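You operate a simulated robot arm through the tools that you are given. There is no shell and no other tool. Be economical: measure what you need, move in short steps, check, and stop when the job is done.

The job below is to be done with a simulated robot arm. You get a single attempt, and the scene is never put back.

## Task
Torque the clamped block's bolt to the card's value, then free the block.
Fine: set the yellow wrench, run the bolt down by hand first, stop at the click, lay the wrench back; wind the vice open; block to the small mat. Set down upright: orange block.

It is judged by the outcome, as a careful person would: the job done as asked, and still so three seconds after it is handed in. It fails if anything else is knocked over, pushed out of place, dropped, spilled or broken.

## Robot
A 6-joint arm with a fingered hand, fixed in place. Base frame: the origin is at the foot of the arm, x ahead of it, y to its left, z up; the work surface is at about z = 850. Units: mm, degrees, N and s.
With the tool pointing down near the work surface it reaches from about 340 to 740 mm from the base axis. Its first joint turns from -115.0 to 115.0 degrees. Payload 4 kg.
Tool frame: the origin (TCP) lies between the finger pads and is the grasp point; the fingertips stand 26 mm ahead of it; z points along the fingers, y is the line along which they close. Largest opening 132 mm; the body of the gripper starts 73 mm behind the TCP. The gripper is a hand of 4 fingers: y runs from the thumb to the fingers, the wrist lies at [0, 0, -239] in the tool frame.
Orientation is that of the tool frame in the base frame, as a unit quaternion [w, x, y, z]. With the fingers straight down and closing along the base's y, the tool's x points along the base's -x, its y along +y and its z along -z.

## Interface
- The arm moves only by the tool servo_tool. Its argument "rows" is a list of rows, each a list of 6 numbers: the shift along the tool's x, y, z in units of 100 mm (1.0 is 100 mm), then the turn, a rotation vector about the tool's x, y, z in units of 120 degrees (1.0 is 120 degrees). In form: [[x, y, z, rx, ry, rz], ...]. A call has 1 to 12 rows; each row is the pose to reach, as a shift and turn from the pose commanded when the call began, along the tool's axes at that moment. A call with a number of a shift or a turn outside -1 to 1 is refused whole. A row lasts 0.2 s, in which the tool goes at most 50 mm and 8.6 degrees; a call with a longer step from one row to the next is refused whole. A pose out of reach is approached as far as the arm can. The call stops where the force on the tool passes 90 N (or 10 N more than at its start, if that is more) or the arm is blocked; 0.2 s more then pass. In this call time passes only in rows, and 0.2 s behind the last. The reply holds the time, the measured pose of the TCP, the force on the tool along the base axes, the opening and the grip force, in the units named above and with some noise, with the torque about the TCP (base axes, N m) and any sound that the robot's microphone picked up.
- Cameras (640 x 400 px; columns grow to the right, rows downward): "scene" is fixed at [400.3, -500, 1438]; the picture's right is [0.99, 0.16, 0.00], its down [0.07, -0.40, -0.91] and it looks along [-0.15, 0.90, -0.41] (base axes); focal length 319 px, centre (320, 200). "wrist" rides on the gripper at [68, 2, -97] in the tool frame; the picture's right is [-0.02, 1.00, 0.00], its down [-0.82, -0.02, -0.58] and it looks along [-0.58, -0.01, 0.82] (tool axes); focal length 270 px, centre (320, 200). There is no depth. A picture from a camera that has moved, and an enlarged one, comes with that camera's place and axes in the base frame and with its lens.
- grab_frame(camera): a new picture of that camera. It takes no simulated time.
- move_column(by): slides the trunk up (or, below 0, down) by that many mm; the arm rides with it, the base frame stays. It gives what a move gives, with no picture.
- finger_targets(finger1, finger2, finger3, thumb_bend): sets how far each is bent, from 0 (flat) to 1 (curled in); at 0.3 the hand is open as for a grip, at 0.7 the pads meet at the TCP. One left out holds its place. A second passes; each finger stops where it meets its share of the squeeze, and holds until it gets a number again. It is the only way to open and close the hand. It gives what a move gives, with no picture; readings hold the bend of each and the force on the fingers (four entries, about 0 where the hand has none), thumb and palm.
- enlarge(camera, box): a new picture of the part [left, top, right, bottom] of that camera's present view, enlarged. It takes no simulated time.
- job_done(): hands the job in; it is judged then, once.

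Work in short steps. Places have to be worked out from the pictures, the camera data and where the tool is seen: move nearer, look again, correct. Check each grasp and each placing, and mend what went wrong. You have 120 turns and 84 pictures in all, those below and enlarged ones among them. Open the gripper and draw the arm clear of the work before you hand the job in, unless the task says otherwise; then end with one line.

The tools are called by a JSON object that holds its "name" and its "arguments". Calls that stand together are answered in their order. servo_tool: Moves the arm, as the interface text tells. Its arguments: {"type":"object","properties":{"rows":{"type":"array"}},"required":["rows"]} The other tools are called the same way: move_column (by) slides the trunk up or down; finger_targets (finger1, finger2, finger3, thumb_bend) moves the fingers one by one; grab_frame (camera) takes a picture; enlarge (camera, box) takes an enlarged picture of a part of a camera's view; job_done () hands the job in.

At the start:

```text
time: 0.0
tcp_pos: [320.8, 360.1, 1224.3]
tcp_rot: [0.0, 0.0, 1.0, -0.001]
wrist_force: [-0.2, 0.2, -0.2]
wrist_torque: [0.01, 0.01, -0.03]
gripper_width: 131.9
grip_force: 0.0
shape: jaw
bend: [0.3, 0.3, 0.3, 0.3]
finger forces: [0.0, 0.1, 0.0, 0.0, 0.0, 0.0]
trunk travel left (down, up): [-925.0, 65.0]
```

scene: 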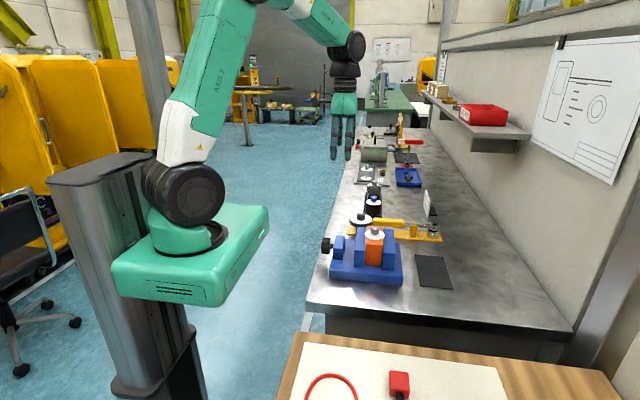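
wrist: 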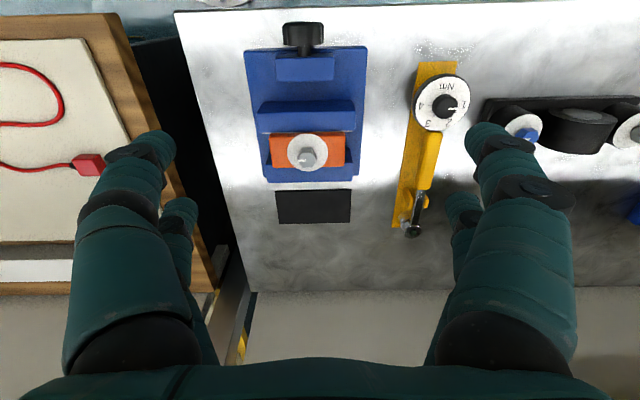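

I'll start by reading the card, the wrench dial and the vice in close-up views.

{"name": "enlarge", "arguments": {"camera": "scene", "box": [310, 180, 470, 300]}}

{"name": "enlarge", "arguments": {"camera": "scene", "box": [330, 110, 450, 220]}}

{"name": "enlarge", "arguments": {"camera": "wrist", "box": [380, 50, 500, 250]}}

{"name": "enlarge", "arguments": {"camera": "wrist", "box": [230, 10, 380, 230]}}

```text
3.33 times, centred on (390, 240) of scene
camera zoom: at [400.3, -500.0, 1438.0], right [0.99, 0.16, 0.0], down [0.07, -0.4, -0.91], along [-0.15, 0.9, -0.41], focal length 1064 px, centre (87, 67)
```

zoom: 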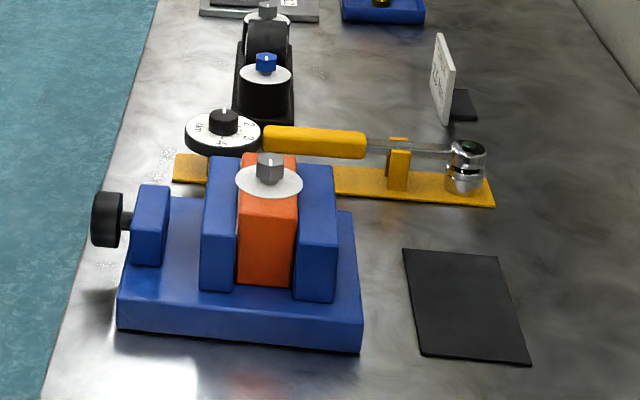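

```text
3.64 times, centred on (390, 165) of scene
camera zoom: at [400.3, -500.0, 1438.0], right [0.99, 0.16, 0.0], down [0.07, -0.4, -0.91], along [-0.15, 0.9, -0.41], focal length 1161 px, centre (66, 327)
```

zoom: 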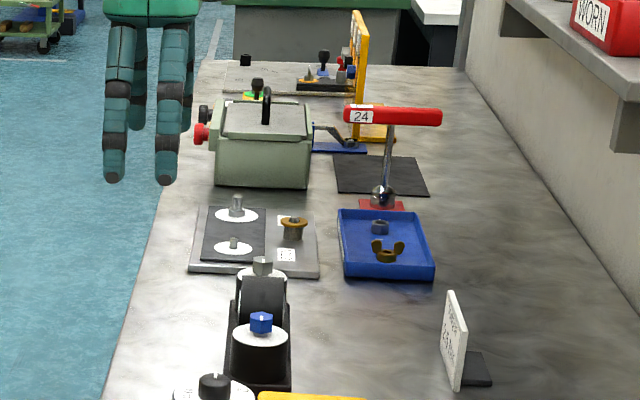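

```text
2.00 times, centred on (440, 150) of wrist
camera zoom: at [253.6, 363.9, 1320.5], right [0.02, 1.0, 0.0], down [0.82, -0.02, 0.58], along [0.58, -0.01, -0.82], focal length 541 px, centre (80, 300)
```

zoom: 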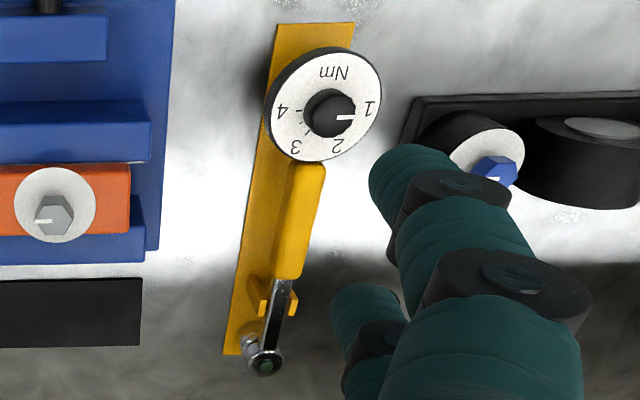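

```text
1.82 times, centred on (305, 120) of wrist
camera zoom: at [253.6, 363.9, 1320.5], right [0.02, 1.0, 0.0], down [0.82, -0.02, 0.58], along [0.58, -0.01, -0.82], focal length 491 px, centre (347, 346)
```

zoom: 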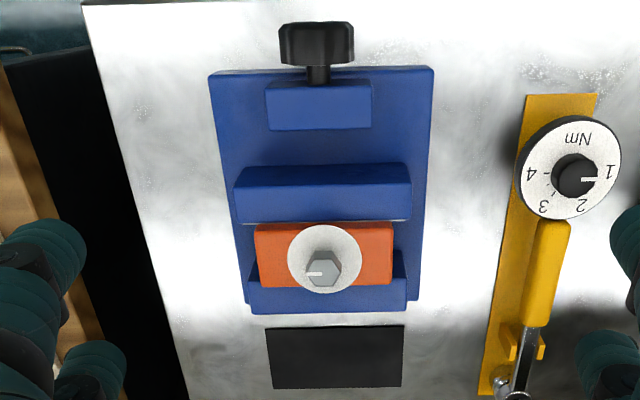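

The card's face is visible obliquely in the scene camera, so I'll try a tight zoom on it.

{"name": "enlarge", "arguments": {"camera": "scene", "box": [412, 185, 444, 217]}}

```text
12.50 times, centred on (428, 201) of scene
camera zoom: at [400.3, -500.0, 1438.0], right [0.99, 0.16, 0.0], down [0.07, -0.4, -0.91], along [-0.15, 0.9, -0.41], focal length 3992 px, centre (-1030, 188)
```

zoom: 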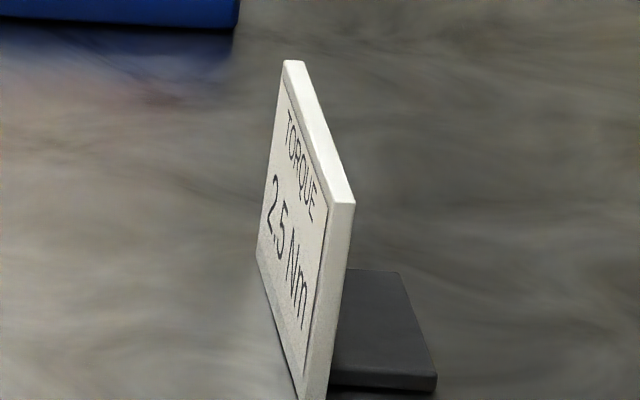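

The card says 2.5 Nm. Next I'll zoom in on the dial, the bolt head and the hand to get their geometry.

{"name": "enlarge", "arguments": {"camera": "wrist", "box": [409, 83, 473, 123]}}

{"name": "enlarge", "arguments": {"camera": "scene", "box": [316, 205, 412, 290]}}

{"name": "enlarge", "arguments": {"camera": "scene", "box": [300, 30, 390, 170]}}

```text
10.00 times, centred on (441, 103) of wrist
camera zoom: at [253.6, 363.9, 1320.5], right [0.02, 1.0, 0.0], down [0.82, -0.02, 0.58], along [0.58, -0.01, -0.82], focal length 2703 px, centre (-890, 1170)
```

zoom: 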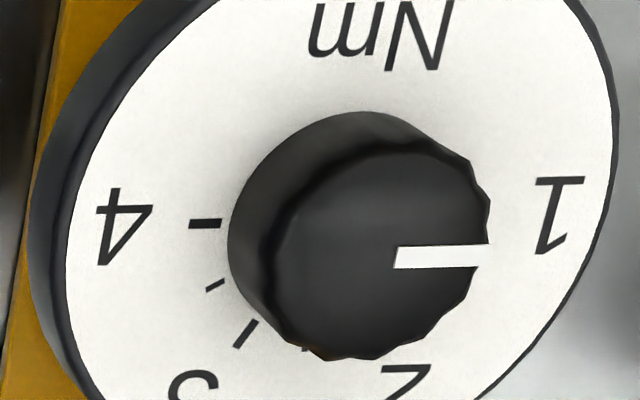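

```text
4.71 times, centred on (364, 248) of scene
camera zoom: at [400.3, -500.0, 1438.0], right [0.99, 0.16, 0.0], down [0.07, -0.4, -0.91], along [-0.15, 0.9, -0.41], focal length 1503 px, centre (113, -24)
```

zoom: 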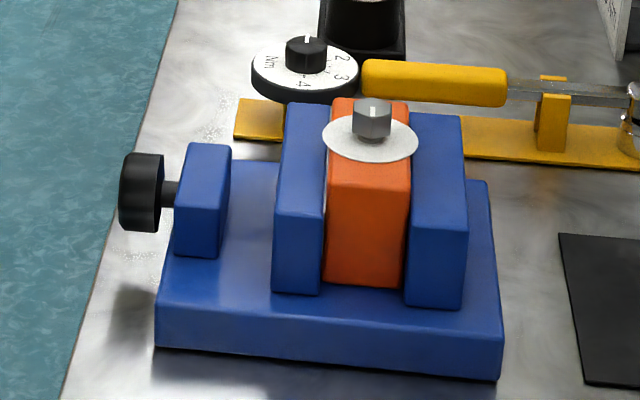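

```text
2.86 times, centred on (345, 100) of scene
camera zoom: at [400.3, -500.0, 1438.0], right [0.99, 0.16, 0.0], down [0.07, -0.4, -0.91], along [-0.15, 0.9, -0.41], focal length 912 px, centre (249, 486)
```

zoom: 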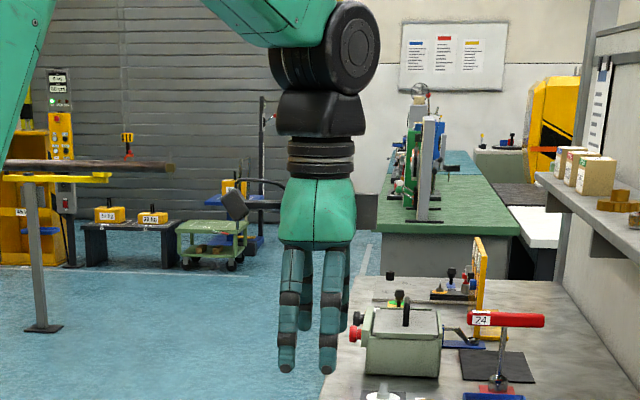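

The dial pointer sits at 1 and the knob is about 32 mm across. To learn the finger layout, I'll set a different bend on each finger and look.

{"name": "finger_targets", "arguments": {"finger1": 0.3, "finger2": 0.42, "finger3": 0.55, "thumb_bend": 0.1}}

{"name": "grab_frame", "arguments": {"camera": "wrist"}}

```text
time: 1.0
tcp_pos: [320.7, 360.5, 1223.5]
tcp_rot: [0.0, 0.0, 1.0, 0.0]
wrist_force: [0.7, 0.8, 0.1]
wrist_torque: [0.0, 0.04, 0.01]
gripper_width: 153.1
grip_force: 0.1
shape: fingers
bend: [0.3, 0.42, 0.55, 0.1]
finger forces: [0.0, 0.0, 0.1, 0.0, 0.0, 0.0]
trunk travel left (down, up): [-925.0, 65.0]
```

```text
73 pictures are left
camera wrist: at [253.6, 364.0, 1320.5], right [0.02, 1.0, 0.0], down [0.82, -0.02, 0.58], along [0.58, -0.01, -0.82], focal length 270 px, centre (320, 200)
```

wrist: 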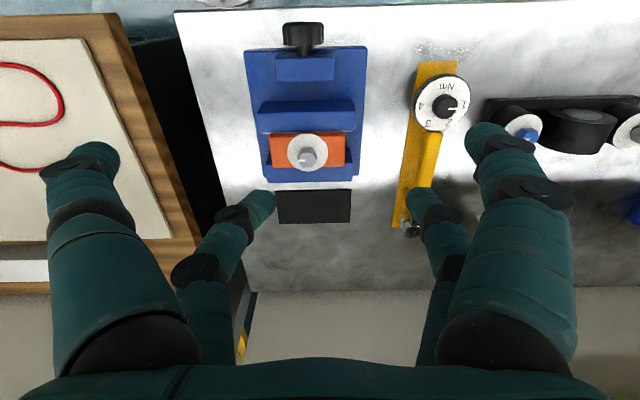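

The layout is a 2x2 jaw: finger1 faces the thumb and finger2 faces finger3. I'll reset the fingers to the open jaw and move above the dial.

{"name": "finger_targets", "arguments": {"finger1": 0.3, "finger2": 0.3, "finger3": 0.3, "thumb_bend": 0.3}}

{"name": "servo_tool", "arguments": {"rows": [[-0.09, 0.31, 0.2, 0, 0, 0], [-0.18, 0.62, 0.4, 0, 0, 0], [-0.28, 0.95, 0.6, 0, 0, 0]]}}

{"name": "servo_tool", "arguments": {"rows": [[-0.09, 0.31, 0.2, 0, 0, 0], [-0.18, 0.62, 0.4, 0, 0, 0], [-0.28, 0.95, 0.6, 0, 0, 0]]}}

{"name": "grab_frame", "arguments": {"camera": "wrist"}}

```text
time: 2.0
tcp_pos: [321.4, 360.3, 1223.5]
tcp_rot: [0.0, 0.0, 1.0, 0.0]
wrist_force: [-1.0, 0.9, -0.5]
wrist_torque: [-0.01, -0.01, 0.0]
gripper_width: 133.1
grip_force: 0.0
shape: fingers
bend: [0.3, 0.3, 0.3, 0.3]
finger forces: [0.1, 0.1, 0.0, 0.1, 0.0, 0.0]
trunk travel left (down, up): [-925.0, 65.0]
```

```text
time: 2.8
tcp_pos: [351.2, 457.4, 1162.1]
tcp_rot: [-0.001, 0.0, 1.0, -0.001]
wrist_force: [0.4, 0.2, 0.2]
wrist_torque: [-0.04, 0.03, 0.01]
gripper_width: 133.3
grip_force: 0.0
shape: fingers
bend: [0.3, 0.3, 0.3, 0.3]
finger forces: [0.0, 0.1, 0.1, 0.0, 0.0, 0.0]
trunk travel left (down, up): [-925.0, 65.0]
```

```text
time: 3.6
tcp_pos: [377.8, 553.3, 1102.8]
tcp_rot: [0.0, -0.001, 1.0, -0.001]
wrist_force: [1.1, 0.2, -0.7]
wrist_torque: [-0.03, 0.0, 0.01]
gripper_width: 133.2
grip_force: 0.1
shape: fingers
bend: [0.3, 0.3, 0.3, 0.3]
finger forces: [0.0, 0.1, 0.0, 0.0, 0.0, 0.0]
trunk travel left (down, up): [-925.0, 65.0]
```

```text
72 pictures are left
camera wrist: at [309.9, 555.9, 1198.8], right [0.02, 1.0, 0.0], down [0.82, -0.02, 0.58], along [0.58, -0.01, -0.82], focal length 270 px, centre (320, 200)
```

wrist: 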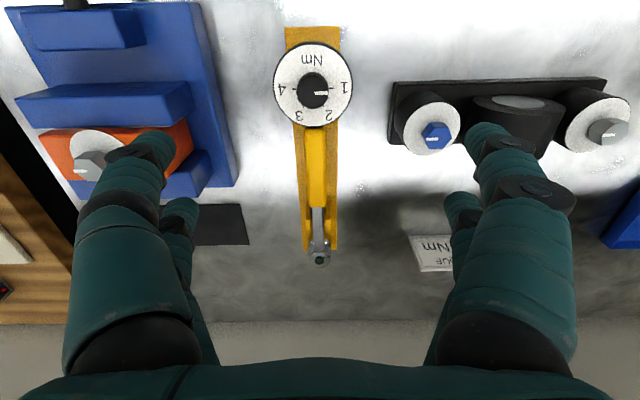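

The dial is near (376, 548) with its face at about z 893. I'll zoom in to read the ticks and the knob.

{"name": "enlarge", "arguments": {"camera": "wrist", "box": [264, 38, 360, 134]}}

{"name": "enlarge", "arguments": {"camera": "scene", "box": [340, 200, 390, 240]}}

```text
4.17 times, centred on (312, 86) of wrist
camera zoom: at [309.9, 555.9, 1198.8], right [0.02, 1.0, 0.0], down [0.82, -0.02, 0.58], along [0.58, -0.01, -0.82], focal length 1126 px, centre (353, 675)
```

zoom: 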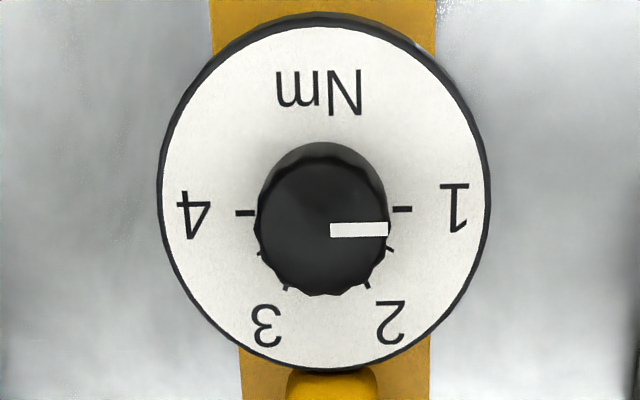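

```text
10.00 times, centred on (365, 220) of scene
camera zoom: at [400.3, -500.0, 1438.0], right [0.99, 0.16, 0.0], down [0.07, -0.4, -0.91], along [-0.15, 0.9, -0.41], focal length 3193 px, centre (-130, 0)
```

zoom: 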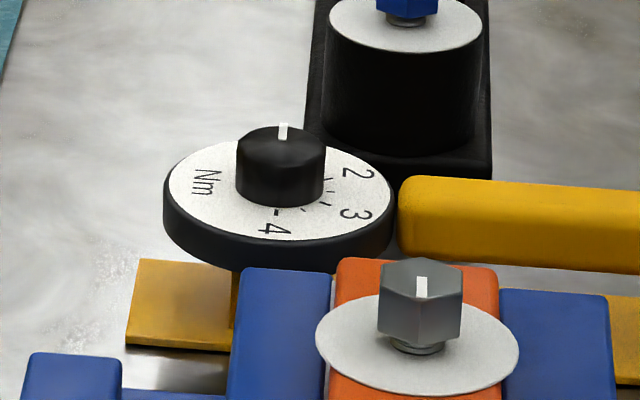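

The dial increases clockwise and 2.5 points along +x, so the knob needs +90° about the tool z. I'll half-close the fingers and descend over the knob.

{"name": "finger_targets", "arguments": {"finger1": 0.5, "finger2": 0.5, "finger3": 0.5, "thumb_bend": 0.5}}

{"name": "servo_tool", "arguments": {"rows": [[0, -0.02, 0.3, 0, 0, 0], [0, -0.05, 0.6, 0, 0, 0], [-0.01, -0.05, 1.0, 0, 0, 0]]}}

{"name": "grab_frame", "arguments": {"camera": "wrist"}}

{"name": "enlarge", "arguments": {"camera": "scene", "box": [320, 150, 420, 240]}}

```text
time: 4.6
tcp_pos: [378.2, 550.6, 1103.6]
tcp_rot: [0.0, 0.0, 1.0, 0.0]
wrist_force: [-0.3, 0.4, 0.6]
wrist_torque: [0.01, 0.0, -0.01]
gripper_width: 66.6
grip_force: 0.0
shape: fingers
bend: [0.5, 0.5, 0.5, 0.5]
finger forces: [0.0, 0.0, 0.1, 0.0, 0.0, 0.0]
trunk travel left (down, up): [-925.0, 65.0]
```

```text
time: 5.4
tcp_pos: [378.8, 546.1, 1003.7]
tcp_rot: [0.0, 0.0, 1.0, 0.001]
wrist_force: [0.5, 0.5, 0.6]
wrist_torque: [-0.02, 0.01, 0.0]
gripper_width: 66.5
grip_force: 0.2
shape: fingers
bend: [0.5, 0.5, 0.5, 0.5]
finger forces: [0.0, 0.0, 0.1, 0.1, 0.0, 0.0]
trunk travel left (down, up): [-925.0, 65.0]
```

```text
69 pictures are left
camera wrist: at [310.6, 549.8, 1100.1], right [0.02, 1.0, 0.0], down [0.82, -0.02, 0.58], along [0.58, -0.01, -0.82], focal length 270 px, centre (320, 200)
```

wrist: 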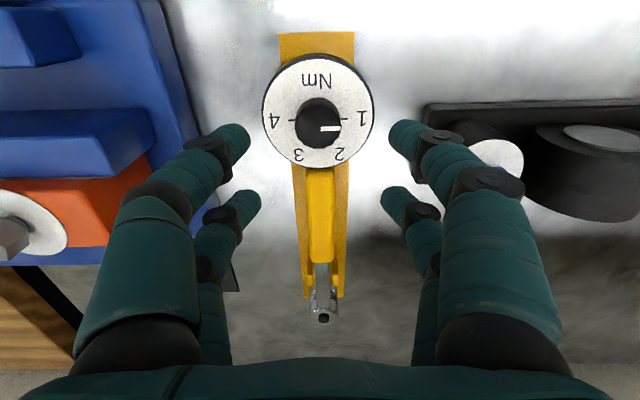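

```text
4.44 times, centred on (370, 195) of scene
camera zoom: at [400.3, -500.0, 1438.0], right [0.99, 0.16, 0.0], down [0.07, -0.4, -0.91], along [-0.15, 0.9, -0.41], focal length 1419 px, centre (98, 222)
```

zoom: 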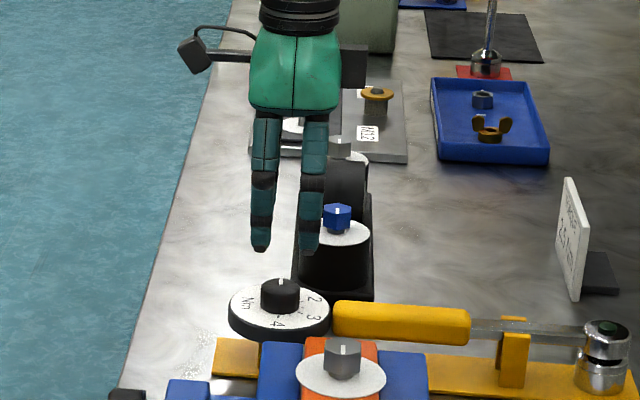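

The finger pairs sit at about ±20 mm in tool x, and the tips may reach further below the TCP than stated. I'll descend to z≈945 and check the clearance.

{"name": "servo_tool", "arguments": {"rows": [[0, 0.01, 0.3, 0, 0, 0], [0, 0.02, 0.58, 0, 0, 0]]}}

{"name": "enlarge", "arguments": {"camera": "scene", "box": [335, 180, 395, 240]}}

{"name": "grab_frame", "arguments": {"camera": "wrist"}}

```text
time: 6.0
tcp_pos: [378.2, 547.8, 947.2]
tcp_rot: [0.0, 0.0, 1.0, -0.001]
wrist_force: [-0.3, 0.2, 0.2]
wrist_torque: [0.01, 0.0, 0.0]
gripper_width: 66.6
grip_force: 0.2
shape: fingers
bend: [0.5, 0.5, 0.5, 0.5]
finger forces: [0.0, 0.0, 0.1, 0.0, 0.1, 0.1]
trunk travel left (down, up): [-925.0, 65.0]
```

```text
6.67 times, centred on (365, 210) of scene
camera zoom: at [400.3, -500.0, 1438.0], right [0.99, 0.16, 0.0], down [0.07, -0.4, -0.91], along [-0.15, 0.9, -0.41], focal length 2129 px, centre (20, 133)
```

zoom: 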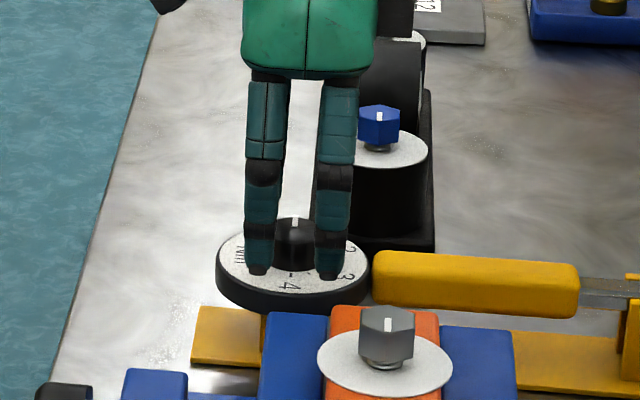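

```text
66 pictures are left
camera wrist: at [310.3, 551.4, 1042.9], right [0.02, 1.0, 0.0], down [0.82, -0.02, 0.58], along [0.58, -0.01, -0.82], focal length 270 px, centre (320, 200)
```

wrist: 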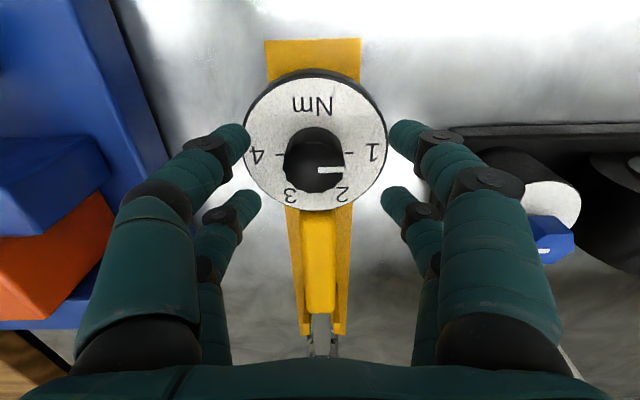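

The tips are about 10 mm above the dial face and straddle the knob. I'll lower 7 mm and close gently.

{"name": "servo_tool", "arguments": {"rows": [[0, 0, 0.07, 0, 0, 0]]}}

{"name": "finger_targets", "arguments": {"finger1": 0.58, "finger2": 0.58, "finger3": 0.58, "thumb_bend": 0.58}}

{"name": "enlarge", "arguments": {"camera": "scene", "box": [345, 195, 385, 235]}}

```text
time: 6.4
tcp_pos: [377.6, 548.1, 940.2]
tcp_rot: [0.0, 0.0, 1.0, 0.0]
wrist_force: [0.0, 0.0, 0.7]
wrist_torque: [-0.02, -0.01, -0.01]
gripper_width: 66.4
grip_force: 0.0
shape: fingers
bend: [0.5, 0.5, 0.5, 0.5]
finger forces: [0.0, 0.0, 0.0, 0.0, 0.0, 0.0]
trunk travel left (down, up): [-925.0, 65.0]
```

```text
time: 7.4
tcp_pos: [378.7, 548.1, 940.4]
tcp_rot: [0.0, 0.0, 1.0, -0.001]
wrist_force: [0.4, -0.8, -0.1]
wrist_torque: [0.02, 0.04, 0.03]
gripper_width: 43.1
grip_force: 0.0
shape: fingers
bend: [0.57, 0.57, 0.57, 0.57]
finger forces: [0.1, 0.0, 0.0, 0.0, 0.0, 0.1]
trunk travel left (down, up): [-925.0, 65.0]
```

```text
10.00 times, centred on (365, 215) of scene
camera zoom: at [400.3, -500.0, 1438.0], right [0.99, 0.16, 0.0], down [0.07, -0.4, -0.91], along [-0.15, 0.9, -0.41], focal length 3193 px, centre (-130, 50)
```

zoom: 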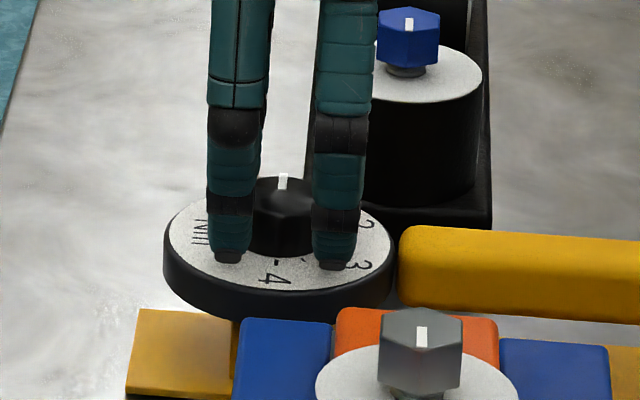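

The tips are right at the dial face with no contact force, so I'll raise 3 mm and then grip.

{"name": "servo_tool", "arguments": {"rows": [[0, 0, -0.03, 0, 0, 0]]}}

{"name": "finger_targets", "arguments": {"finger1": 0.72, "finger2": 0.72, "finger3": 0.72, "thumb_bend": 0.72}}

{"name": "enlarge", "arguments": {"camera": "wrist", "box": [220, 50, 420, 220]}}

{"name": "enlarge", "arguments": {"camera": "scene", "box": [345, 195, 385, 235]}}

```text
time: 7.8
tcp_pos: [378.0, 547.8, 942.0]
tcp_rot: [-0.001, 0.0, 1.0, 0.0]
wrist_force: [1.0, -0.3, -0.2]
wrist_torque: [0.01, 0.02, 0.01]
gripper_width: 42.9
grip_force: 0.1
shape: fingers
bend: [0.57, 0.57, 0.57, 0.57]
finger forces: [0.0, 0.1, 0.0, 0.0, 0.1, 0.0]
trunk travel left (down, up): [-925.0, 65.0]
```

```text
time: 8.8
tcp_pos: [377.3, 548.3, 943.7]
tcp_rot: [0.0, -0.001, 1.0, 0.001]
wrist_force: [-1.6, 0.8, 0.0]
wrist_torque: [-0.03, -0.01, -0.03]
gripper_width: 9.9
grip_force: 7.4
shape: fingers
bend: [0.69, 0.71, 0.71, 0.69]
finger forces: [4.2, 2.8, 2.6, 0.0, 4.8, 0.0]
trunk travel left (down, up): [-925.0, 65.0]
```

```text
2.35 times, centred on (320, 135) of wrist
camera zoom: at [310.3, 551.4, 1038.8], right [0.02, 1.0, 0.0], down [0.82, -0.02, 0.58], along [0.58, -0.01, -0.82], focal length 636 px, centre (320, 353)
```

zoom: 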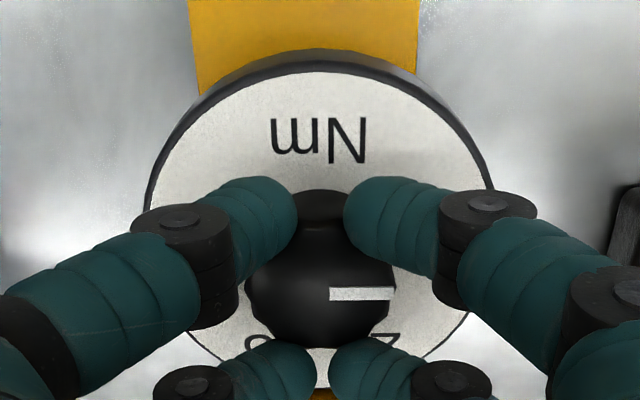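

```text
10.00 times, centred on (365, 215) of scene
camera zoom: at [400.3, -500.0, 1438.0], right [0.99, 0.16, 0.0], down [0.07, -0.4, -0.91], along [-0.15, 0.9, -0.41], focal length 3193 px, centre (-130, 50)
```

zoom: 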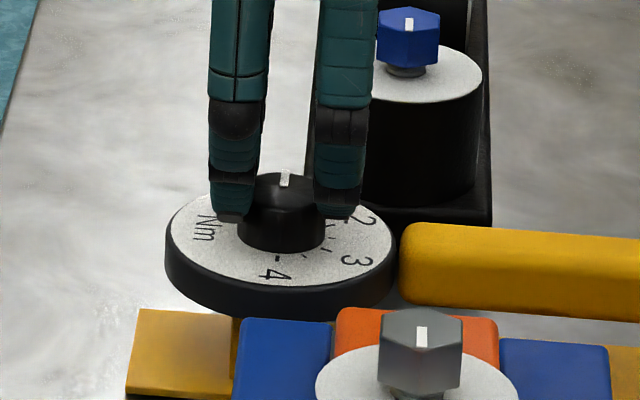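

The knob is caged by all four fingers. I'll turn it clockwise by 90°.

{"name": "servo_tool", "arguments": {"rows": [[0, 0, 0, 0, 0, 0.068], [0, 0, 0, 0, 0, 0.136], [0, 0, 0, 0, 0, 0.204], [0, 0, 0, 0, 0, 0.272], [0, 0, 0, 0, 0, 0.34], [0, 0, 0, 0, 0, 0.408], [0, 0, 0, 0, 0, 0.476], [0, 0, 0, 0, 0, 0.544], [0, 0, 0, 0, 0, 0.612], [0, 0, 0, 0, 0, 0.68], [0, 0, 0, 0, 0, 0.75]]}}

{"name": "grab_frame", "arguments": {"camera": "wrist"}}

{"name": "enlarge", "arguments": {"camera": "scene", "box": [345, 195, 385, 235]}}

```text
time: 11.2
tcp_pos: [378.4, 547.5, 942.5]
tcp_rot: [0.0, 0.708, 0.706, 0.0]
wrist_force: [-3.3, -0.7, 2.0]
wrist_torque: [-0.09, 0.08, 0.01]
gripper_width: 9.4
grip_force: 9.4
shape: fingers
bend: [0.7, 0.71, 0.71, 0.69]
finger forces: [3.8, 3.4, 4.5, 0.1, 6.2, 0.1]
trunk travel left (down, up): [-925.0, 65.0]
```

```text
62 pictures are left
camera wrist: at [380.6, 617.9, 1038.7], right [1.0, -0.03, 0.0], down [-0.02, -0.82, 0.58], along [-0.02, -0.58, -0.82], focal length 270 px, centre (320, 200)
```

wrist: 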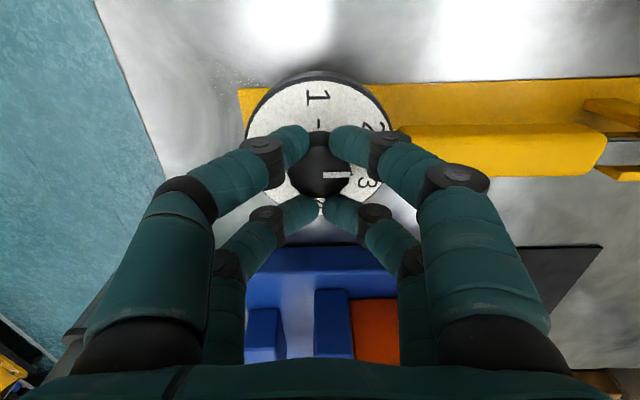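

```text
10.00 times, centred on (365, 215) of scene
camera zoom: at [400.3, -500.0, 1438.0], right [0.99, 0.16, 0.0], down [0.07, -0.4, -0.91], along [-0.15, 0.9, -0.41], focal length 3193 px, centre (-130, 50)
```

zoom: 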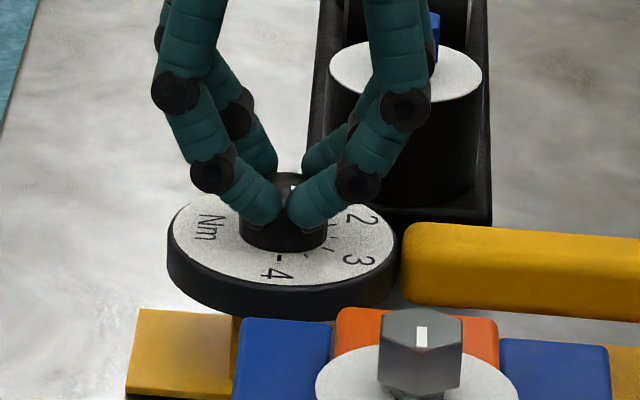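

The pointer now points to +x. I'll open a little, lift 80 mm and read the dial.

{"name": "finger_targets", "arguments": {"finger1": 0.58, "finger2": 0.58, "finger3": 0.58, "thumb_bend": 0.58}}

{"name": "servo_tool", "arguments": {"rows": [[0, 0, -0.3, 0, 0, 0], [0, 0, -0.8, 0, 0, 0]]}}

{"name": "enlarge", "arguments": {"camera": "wrist", "box": [250, 60, 390, 200]}}

```text
time: 12.2
tcp_pos: [378.1, 549.0, 941.3]
tcp_rot: [-0.001, 0.707, 0.707, 0.0]
wrist_force: [0.0, 0.5, 0.0]
wrist_torque: [-0.03, 0.01, -0.03]
gripper_width: 41.7
grip_force: 0.1
shape: fingers
bend: [0.57, 0.57, 0.57, 0.57]
finger forces: [0.1, 0.0, 0.0, 0.0, 0.0, 0.0]
trunk travel left (down, up): [-925.0, 65.0]
```

```text
time: 12.8
tcp_pos: [377.5, 546.4, 1021.4]
tcp_rot: [0.0, 0.707, 0.707, -0.001]
wrist_force: [0.3, 0.3, 0.2]
wrist_torque: [0.0, -0.05, 0.02]
gripper_width: 41.6
grip_force: 0.1
shape: fingers
bend: [0.57, 0.57, 0.57, 0.57]
finger forces: [0.0, 0.0, 0.1, 0.0, 0.0, 0.0]
trunk travel left (down, up): [-925.0, 65.0]
```

```text
2.86 times, centred on (320, 130) of wrist
camera zoom: at [379.6, 617.3, 1118.5], right [1.0, -0.02, 0.0], down [-0.02, -0.82, 0.58], along [-0.01, -0.58, -0.82], focal length 772 px, centre (320, 400)
```

zoom: 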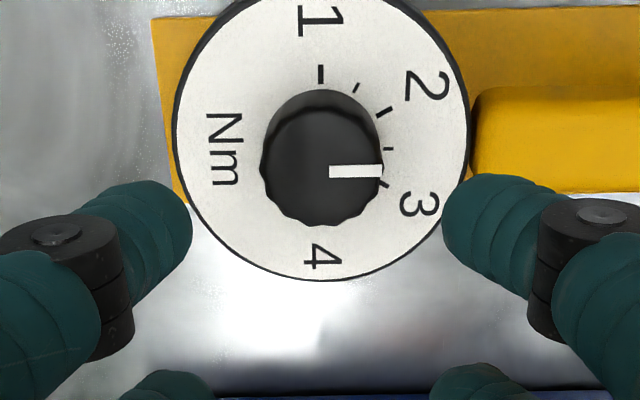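

The pointer lines up with 2.5. Next I'll lift and move over the bolt, which I estimate at about (422, 342) with its top at z 980.

{"name": "servo_tool", "arguments": {"rows": [[0, 0, -0.4, 0, 0, 0], [-0.35, 0.07, -0.7, 0, 0, 0], [-0.75, 0.15, -0.9, 0, 0, 0], [-1.0, 0.2, -0.9, 0, 0, 0]]}}

{"name": "servo_tool", "arguments": {"rows": [[-0.4, 0.08, 0, 0, 0, 0], [-0.8, 0.16, 0, 0, 0, 0], [-0.9, 0.24, 0, 0, 0, 0]]}}

{"name": "grab_frame", "arguments": {"camera": "wrist"}}

```text
time: 13.8
tcp_pos: [398.0, 447.9, 1111.9]
tcp_rot: [0.0, 0.706, 0.708, 0.0]
wrist_force: [0.6, 0.6, -0.1]
wrist_torque: [0.0, 0.0, -0.01]
gripper_width: 42.2
grip_force: 0.1
shape: fingers
bend: [0.57, 0.57, 0.57, 0.57]
finger forces: [0.1, 0.0, 0.0, 0.0, 0.0, 0.0]
trunk travel left (down, up): [-925.0, 65.0]
```

```text
time: 14.6
tcp_pos: [422.5, 356.2, 1113.5]
tcp_rot: [0.0, 0.706, 0.708, -0.001]
wrist_force: [0.5, 0.4, -0.9]
wrist_torque: [0.0, -0.01, 0.01]
gripper_width: 41.8
grip_force: 0.1
shape: fingers
bend: [0.57, 0.57, 0.57, 0.57]
finger forces: [0.0, 0.0, 0.0, 0.0, 0.0, 0.1]
trunk travel left (down, up): [-925.0, 65.0]
```

```text
59 pictures are left
camera wrist: at [425.0, 426.6, 1208.8], right [1.0, -0.02, 0.0], down [-0.02, -0.82, 0.58], along [-0.01, -0.58, -0.82], focal length 270 px, centre (320, 200)
```

wrist: 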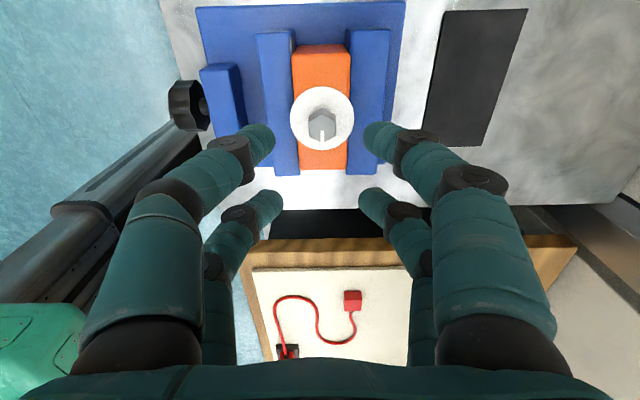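

{"name": "enlarge", "arguments": {"camera": "wrist", "box": [280, 78, 360, 158]}}

```text
5.00 times, centred on (320, 118) of wrist
camera zoom: at [425.0, 426.6, 1208.8], right [1.0, -0.02, 0.0], down [-0.02, -0.82, 0.58], along [-0.01, -0.58, -0.82], focal length 1351 px, centre (320, 610)
```

zoom: 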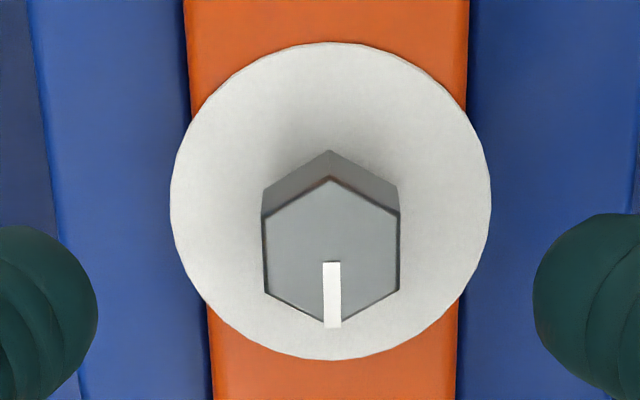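

The hex flats face ±x, about 24 mm across, which matches the hand's closing axis. I'll pinch with finger1 and the thumb, which sit at tool x +19.5, so I'm shifting the TCP to y≈321.5 and going down.

{"name": "finger_targets", "arguments": {"finger1": 0.57, "finger2": 0.5, "finger3": 0.5, "thumb_bend": 0.57}}

{"name": "servo_tool", "arguments": {"rows": [[-0.17, 0.02, 0.3, 0, 0, 0], [-0.35, 0.03, 0.6, 0, 0, 0], [-0.35, 0.03, 0.98, 0, 0, 0]]}}

{"name": "enlarge", "arguments": {"camera": "wrist", "box": [220, 60, 420, 220]}}

{"name": "enlarge", "arguments": {"camera": "scene", "box": [345, 200, 405, 250]}}

```text
time: 15.6
tcp_pos: [422.1, 356.5, 1111.5]
tcp_rot: [0.0, 0.707, 0.707, 0.0]
wrist_force: [0.9, -0.2, -0.4]
wrist_torque: [0.0, 0.01, -0.01]
gripper_width: 45.1
grip_force: 0.1
shape: fingers
bend: [0.56, 0.5, 0.5, 0.56]
finger forces: [0.0, 0.0, 0.0, 0.1, 0.1, 0.1]
trunk travel left (down, up): [-925.0, 65.0]
```

```text
time: 16.4
tcp_pos: [425.1, 322.1, 1013.0]
tcp_rot: [0.0, 0.707, 0.707, 0.001]
wrist_force: [0.3, -0.9, 0.1]
wrist_torque: [0.01, 0.03, 0.0]
gripper_width: 45.2
grip_force: 0.2
shape: fingers
bend: [0.56, 0.5, 0.5, 0.56]
finger forces: [0.0, 0.0, 0.0, 0.1, 0.1, 0.1]
trunk travel left (down, up): [-925.0, 65.0]
```

```text
2.50 times, centred on (320, 140) of wrist
camera zoom: at [427.5, 392.3, 1109.8], right [1.0, -0.02, 0.0], down [-0.02, -0.82, 0.58], along [-0.01, -0.58, -0.82], focal length 676 px, centre (320, 350)
```

zoom: 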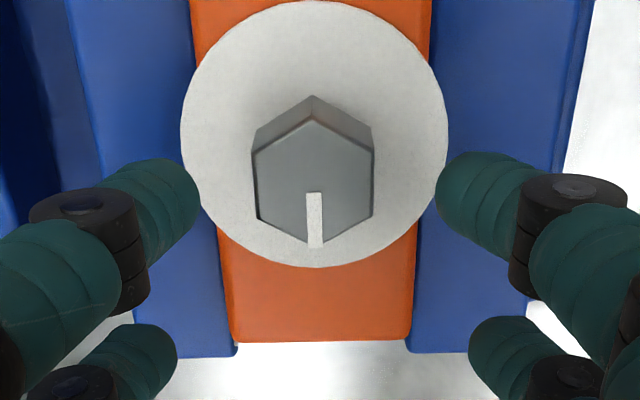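

```text
8.00 times, centred on (375, 225) of scene
camera zoom: at [400.3, -500.0, 1438.0], right [0.99, 0.16, 0.0], down [0.07, -0.4, -0.91], along [-0.15, 0.9, -0.41], focal length 2555 px, centre (-120, 0)
```

zoom: 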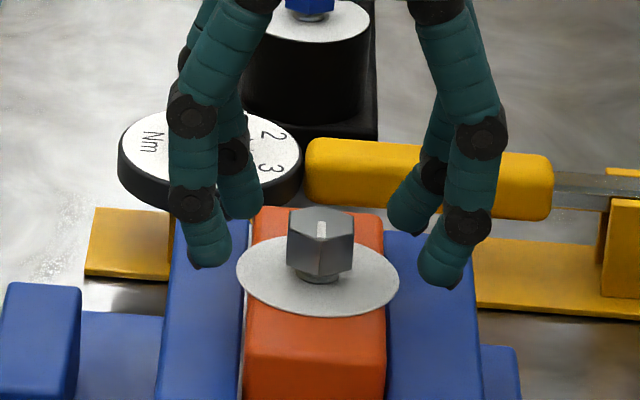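

The pinch pair straddles the head and is centred. I'll lower 10 mm and pinch with finger1 and the thumb.

{"name": "servo_tool", "arguments": {"rows": [[-0.01, 0.0, 0.1, 0, 0, 0]]}}

{"name": "finger_targets", "arguments": {"finger1": 0.72, "thumb_bend": 0.72}}

{"name": "enlarge", "arguments": {"camera": "scene", "box": [345, 200, 405, 250]}}

```text
time: 16.8
tcp_pos: [425.9, 321.9, 1003.2]
tcp_rot: [0.0, 0.707, 0.707, 0.0]
wrist_force: [0.4, -0.2, 0.1]
wrist_torque: [-0.01, -0.03, 0.0]
gripper_width: 45.0
grip_force: 0.0
shape: fingers
bend: [0.56, 0.5, 0.5, 0.56]
finger forces: [0.0, 0.0, 0.1, 0.1, 0.1, 0.0]
trunk travel left (down, up): [-925.0, 65.0]
```

```text
time: 17.8
tcp_pos: [424.3, 322.2, 1004.3]
tcp_rot: [0.0, 0.708, 0.707, 0.0]
wrist_force: [-1.6, -1.6, -0.5]
wrist_torque: [-0.06, 0.05, 0.05]
gripper_width: 20.2
grip_force: 7.8
shape: fingers
bend: [0.65, 0.5, 0.5, 0.67]
finger forces: [6.7, 0.0, 0.0, 0.1, 9.0, 0.0]
trunk travel left (down, up): [-925.0, 65.0]
```

```text
8.00 times, centred on (375, 225) of scene
camera zoom: at [400.3, -500.0, 1438.0], right [0.99, 0.16, 0.0], down [0.07, -0.4, -0.91], along [-0.15, 0.9, -0.41], focal length 2555 px, centre (-120, 0)
```

zoom: 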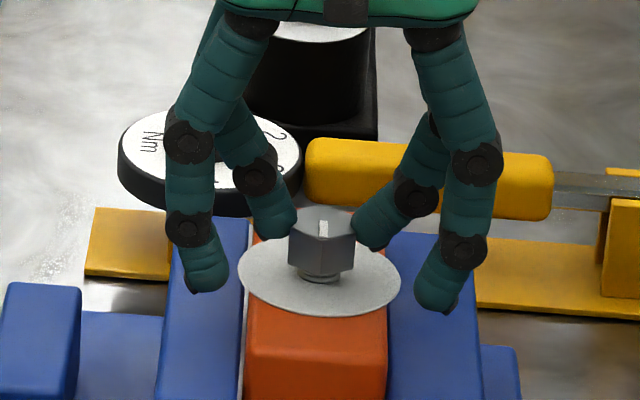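

The flats are pinched firmly. I'll turn clockwise 96° about the bolt axis.

{"name": "servo_tool", "arguments": {"rows": [[0.0019, -0.0271, 0, 0, 0, 0.0667], [0.0076, -0.0537, 0, 0, 0, 0.1333], [0.0169, -0.0793, 0, 0, 0, 0.2], [0.0296, -0.1033, 0, 0, 0, 0.2667], [0.0456, -0.1253, 0, 0, 0, 0.3333], [0.0645, -0.1449, 0, 0, 0, 0.4], [0.086, -0.1617, 0, 0, 0, 0.4667], [0.1095, -0.1753, 0, 0, 0, 0.5333], [0.1347, -0.1855, 0, 0, 0, 0.6], [0.1611, -0.192, 0, 0, 0, 0.6667], [0.1882, -0.1949, 0, 0, 0, 0.7333], [0.2154, -0.1939, 0, 0, 0, 0.8]]}}

{"name": "enlarge", "arguments": {"camera": "scene", "box": [345, 200, 405, 250]}}

{"name": "enlarge", "arguments": {"camera": "wrist", "box": [220, 60, 420, 220]}}

```text
time: 20.4
tcp_pos: [406.2, 343.4, 1005.1]
tcp_rot: [-0.001, 0.999, -0.054, 0.001]
wrist_force: [5.4, -3.2, 9.5]
wrist_torque: [-0.17, -0.31, 0.03]
gripper_width: 8.7
grip_force: 10.0
shape: fingers
bend: [0.7, 0.5, 0.5, 0.7]
finger forces: [12.9, 0.0, 0.0, 0.1, 7.2, 0.0]
trunk travel left (down, up): [-925.0, 65.0]
```

```text
8.00 times, centred on (375, 225) of scene
camera zoom: at [400.3, -500.0, 1438.0], right [0.99, 0.16, 0.0], down [0.07, -0.4, -0.91], along [-0.15, 0.9, -0.41], focal length 2555 px, centre (-120, 0)
```

zoom: 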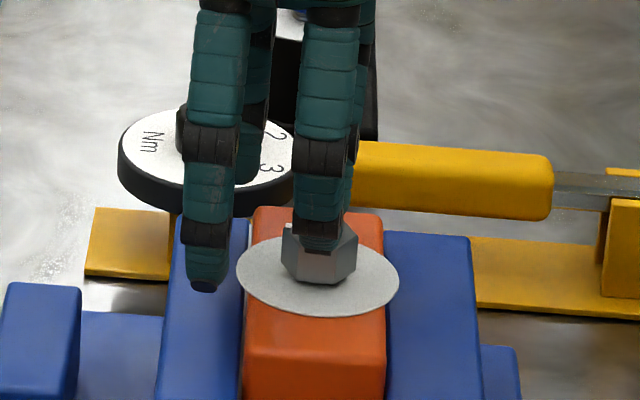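

```text
2.50 times, centred on (320, 140) of wrist
camera zoom: at [475.2, 335.2, 1101.3], right [-0.13, -0.99, 0.0], down [-0.81, 0.11, 0.58], along [-0.57, 0.08, -0.82], focal length 676 px, centre (320, 350)
```

zoom: 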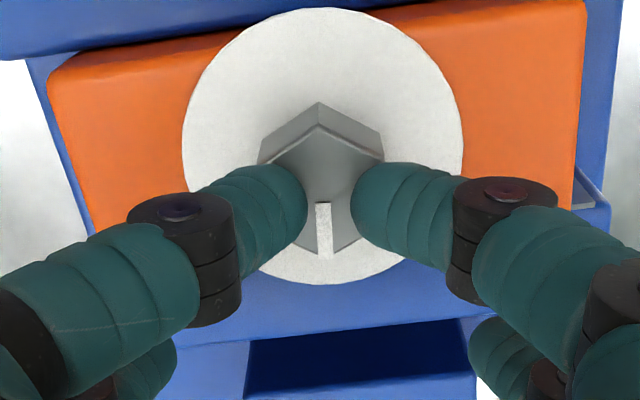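

The bolt turned with the hand and dropped about 5 mm, and the fingers are now high on the head. I'll open, rotate back 60°, lower slightly and regrip to check whether it's seated.

{"name": "finger_targets", "arguments": {"finger1": 0.57, "thumb_bend": 0.57}}

{"name": "servo_tool", "arguments": {"rows": [[0.0022, 0.0291, 0, 0, 0, -0.0714], [0.0087, 0.0575, 0, 0, 0, -0.1428], [0.0193, 0.0846, 0, 0, 0, -0.2142], [0.0339, 0.1099, 0, 0, 0, -0.2856], [0.0522, 0.1327, 0, 0, 0, -0.357], [0.0734, 0.1524, 0.02, 0, 0, -0.4284], [0.0975, 0.1689, 0.035, 0, 0, -0.5]]}}

{"name": "enlarge", "arguments": {"camera": "wrist", "box": [220, 60, 420, 220]}}

{"name": "enlarge", "arguments": {"camera": "scene", "box": [345, 200, 405, 250]}}

```text
time: 21.4
tcp_pos: [406.0, 343.6, 1004.9]
tcp_rot: [0.0, 0.999, -0.052, 0.0]
wrist_force: [0.6, 0.3, 0.3]
wrist_torque: [-0.02, 0.03, -0.01]
gripper_width: 45.0
grip_force: 0.1
shape: fingers
bend: [0.56, 0.5, 0.5, 0.56]
finger forces: [0.0, 0.0, 0.0, 0.1, 0.1, 0.1]
trunk travel left (down, up): [-925.0, 65.0]
```

```text
time: 23.0
tcp_pos: [413.9, 326.4, 1000.3]
tcp_rot: [0.0, 0.89, 0.456, 0.0]
wrist_force: [0.4, 0.0, 0.3]
wrist_torque: [0.0, 0.01, 0.0]
gripper_width: 44.8
grip_force: 0.2
shape: fingers
bend: [0.56, 0.5, 0.5, 0.56]
finger forces: [0.0, 0.1, 0.0, 0.0, 0.0, 0.1]
trunk travel left (down, up): [-925.0, 65.0]
```

```text
2.50 times, centred on (320, 140) of wrist
camera zoom: at [456.2, 381.6, 1096.6], right [0.8, -0.61, 0.0], down [-0.49, -0.65, 0.58], along [-0.35, -0.46, -0.82], focal length 676 px, centre (320, 350)
```

zoom: 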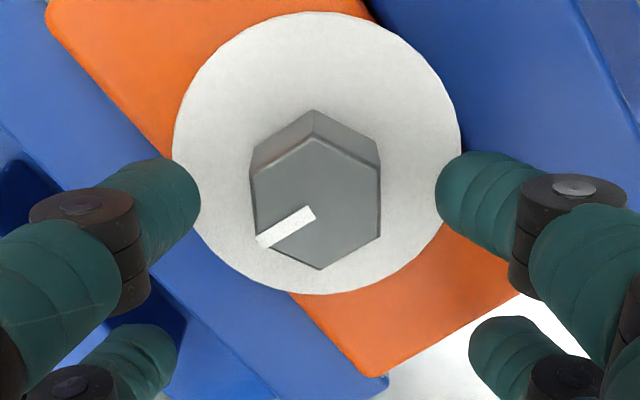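

```text
8.00 times, centred on (375, 225) of scene
camera zoom: at [400.3, -500.0, 1438.0], right [0.99, 0.16, 0.0], down [0.07, -0.4, -0.91], along [-0.15, 0.9, -0.41], focal length 2555 px, centre (-120, 0)
```

zoom: 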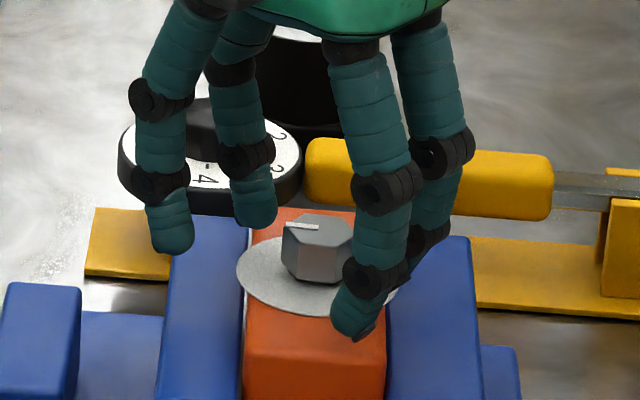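

The head appears seated with no neck visible. I'll regrip and turn again to confirm it resists.

{"name": "finger_targets", "arguments": {"finger1": 0.72, "thumb_bend": 0.72}}

{"name": "servo_tool", "arguments": {"rows": [[0.0022, -0.0291, 0, 0, 0, 0.0714], [0.0087, -0.0575, 0, 0, 0, 0.1428], [0.0193, -0.0846, 0, 0, 0, 0.2142], [0.0339, -0.1099, 0, 0, 0, 0.2856], [0.0522, -0.1327, 0, 0, 0, 0.357], [0.0734, -0.1524, 0, 0, 0, 0.4284], [0.0975, -0.1689, 0, 0, 0, 0.5]]}}

{"name": "enlarge", "arguments": {"camera": "wrist", "box": [220, 60, 420, 220]}}

```text
time: 24.0
tcp_pos: [413.1, 326.6, 1001.7]
tcp_rot: [0.0, 0.89, 0.455, -0.001]
wrist_force: [-2.3, 1.5, 0.0]
wrist_torque: [0.03, 0.08, 0.09]
gripper_width: 20.0
grip_force: 8.0
shape: fingers
bend: [0.65, 0.5, 0.5, 0.67]
finger forces: [6.6, 0.0, 0.0, 0.1, 9.1, 0.1]
trunk travel left (down, up): [-925.0, 65.0]
```

```text
time: 25.6
tcp_pos: [408.0, 343.2, 1000.4]
tcp_rot: [-0.001, 0.999, -0.053, 0.0]
wrist_force: [2.8, -0.6, 1.0]
wrist_torque: [0.0, 0.03, 0.01]
gripper_width: 20.2
grip_force: 5.5
shape: fingers
bend: [0.64, 0.5, 0.5, 0.67]
finger forces: [6.4, 0.1, 0.1, 0.0, 5.7, 0.1]
trunk travel left (down, up): [-925.0, 65.0]
```

```text
2.50 times, centred on (320, 140) of wrist
camera zoom: at [475.1, 336.1, 1096.8], right [-0.13, -0.99, 0.0], down [-0.81, 0.11, 0.58], along [-0.57, 0.08, -0.82], focal length 676 px, centre (320, 350)
```

zoom: 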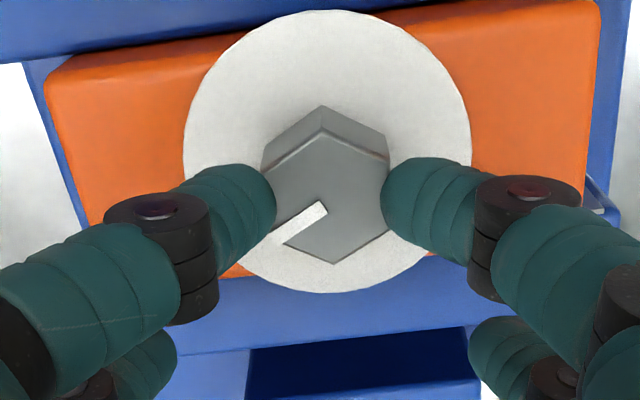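

It turned freely, so it's not seated yet. I'll keep the grip and try another 60°.

{"name": "servo_tool", "arguments": {"rows": [[0.0022, -0.0291, 0, 0, 0, 0.0714], [0.0087, -0.0575, 0, 0, 0, 0.1428], [0.0193, -0.0846, 0, 0, 0, 0.2142], [0.0339, -0.1099, 0, 0, 0, 0.2856], [0.0522, -0.1327, 0, 0, 0, 0.357], [0.0734, -0.1524, 0, 0, 0, 0.4284], [0.0975, -0.1689, 0, 0, 0, 0.5]]}}

{"name": "enlarge", "arguments": {"camera": "wrist", "box": [220, 60, 420, 220]}}

```text
time: 27.2
tcp_pos: [429.2, 309.3, 986.2]
tcp_rot: [-0.065, 0.861, -0.504, -0.03]
wrist_force: [-4.5, 4.3, 43.1]
wrist_torque: [-0.5, -0.38, -0.02]
gripper_width: 0.1
grip_force: 27.6
shape: fingers
bend: [0.74, 0.5, 0.5, 0.74]
finger forces: [24.3, 0.0, 0.6, 0.0, 29.9, 0.1]
out of reach, approached as far as the arm can: row 4, 5, 6, 7
trunk travel left (down, up): [-925.0, 65.0]
stopped in row 7: the force on the tool passed its limit at 105 N (the readings are from after the stop); the commanded pose is now the measured one
```

```text
2.50 times, centred on (320, 140) of wrist
camera zoom: at [460.1, 237.4, 1072.8], right [-0.88, -0.46, -0.08], down [-0.39, 0.63, 0.67], along [-0.26, 0.62, -0.74], focal length 676 px, centre (320, 350)
```

zoom: 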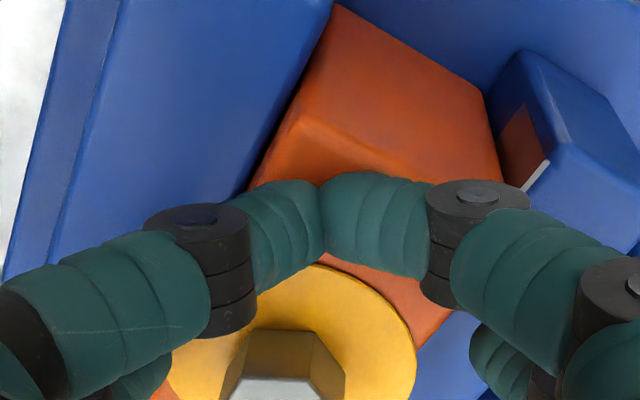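

The wrist hit its joint limit, and the tool tilted and pressed on the block. I'll back straight off and inspect.

{"name": "servo_tool", "arguments": {"rows": [[0, 0, -0.2, 0, 0, 0], [0, 0, -0.5, 0, 0, 0], [0, 0, -0.9, 0, 0, 0]]}}

{"name": "enlarge", "arguments": {"camera": "scene", "box": [335, 190, 415, 260]}}

```text
time: 28.0
tcp_pos: [428.3, 284.0, 1064.8]
tcp_rot: [-0.064, 0.862, -0.502, -0.039]
wrist_force: [-0.3, 0.3, -0.5]
wrist_torque: [0.02, -0.06, -0.01]
gripper_width: 0.0
grip_force: 0.0
shape: fingers
bend: [0.71, 0.5, 0.5, 0.71]
finger forces: [0.1, 0.0, 0.0, 0.1, 0.0, 0.0]
out of reach, approached as far as the arm can: row 2, 3
trunk travel left (down, up): [-925.0, 65.0]
```

```text
5.71 times, centred on (375, 225) of scene
camera zoom: at [400.3, -500.0, 1438.0], right [0.99, 0.16, 0.0], down [0.07, -0.4, -0.91], along [-0.15, 0.9, -0.41], focal length 1825 px, centre (6, 57)
```

zoom: 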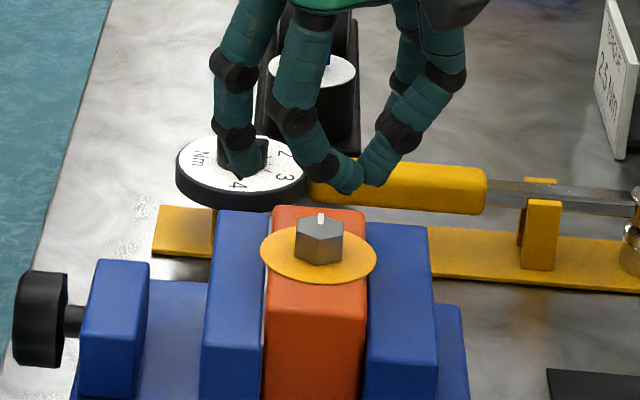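

The washer turned yellow, which I read as hand-snug, and the head points +y and sits flush. I'll untilt the tool, then unwind the wrist.

{"name": "servo_tool", "arguments": {"rows": [[0, 0, -0.2, -0.0353, 0.0624, 0], [0, 0, -0.4, -0.0353, 0.0624, 0]]}}

{"name": "servo_tool", "arguments": {"rows": [[0, 0, 0, 0, 0, -0.07], [0, 0, 0, 0, 0, -0.14], [0, 0, 0, 0, 0, -0.21], [0, 0, 0, 0, 0, -0.28], [0, 0, 0, 0, 0, -0.35], [0, 0, 0, 0, 0, -0.42], [0, 0, 0, 0, 0, -0.49], [0, 0, 0, 0, 0, -0.56], [0, 0, 0, 0, 0, -0.63], [0, 0, 0, 0, 0, -0.7], [0, 0, 0, 0, 0, -0.77], [0, 0, 0, 0, 0, -0.84]]}}

```text
time: 28.6
tcp_pos: [448.4, 225.9, 1091.2]
tcp_rot: [-0.017, 0.873, -0.487, -0.023]
wrist_force: [-0.1, -0.4, 0.0]
wrist_torque: [-0.08, -0.03, -0.01]
gripper_width: 0.0
grip_force: 0.0
shape: fingers
bend: [0.71, 0.5, 0.5, 0.71]
finger forces: [0.0, 0.0, 0.0, 0.0, 0.0, 0.0]
out of reach, approached as far as the arm can: row 1, 2
trunk travel left (down, up): [-925.0, 65.0]
```

```text
time: 31.2
tcp_pos: [450.2, 225.5, 1090.2]
tcp_rot: [-0.031, 0.931, 0.364, -0.002]
wrist_force: [0.0, -0.2, -0.2]
wrist_torque: [0.0, 0.03, -0.02]
gripper_width: 0.1
grip_force: 0.0
shape: fingers
bend: [0.71, 0.5, 0.5, 0.71]
finger forces: [0.0, 0.0, 0.0, 0.0, 0.0, 0.0]
trunk travel left (down, up): [-925.0, 65.0]
```

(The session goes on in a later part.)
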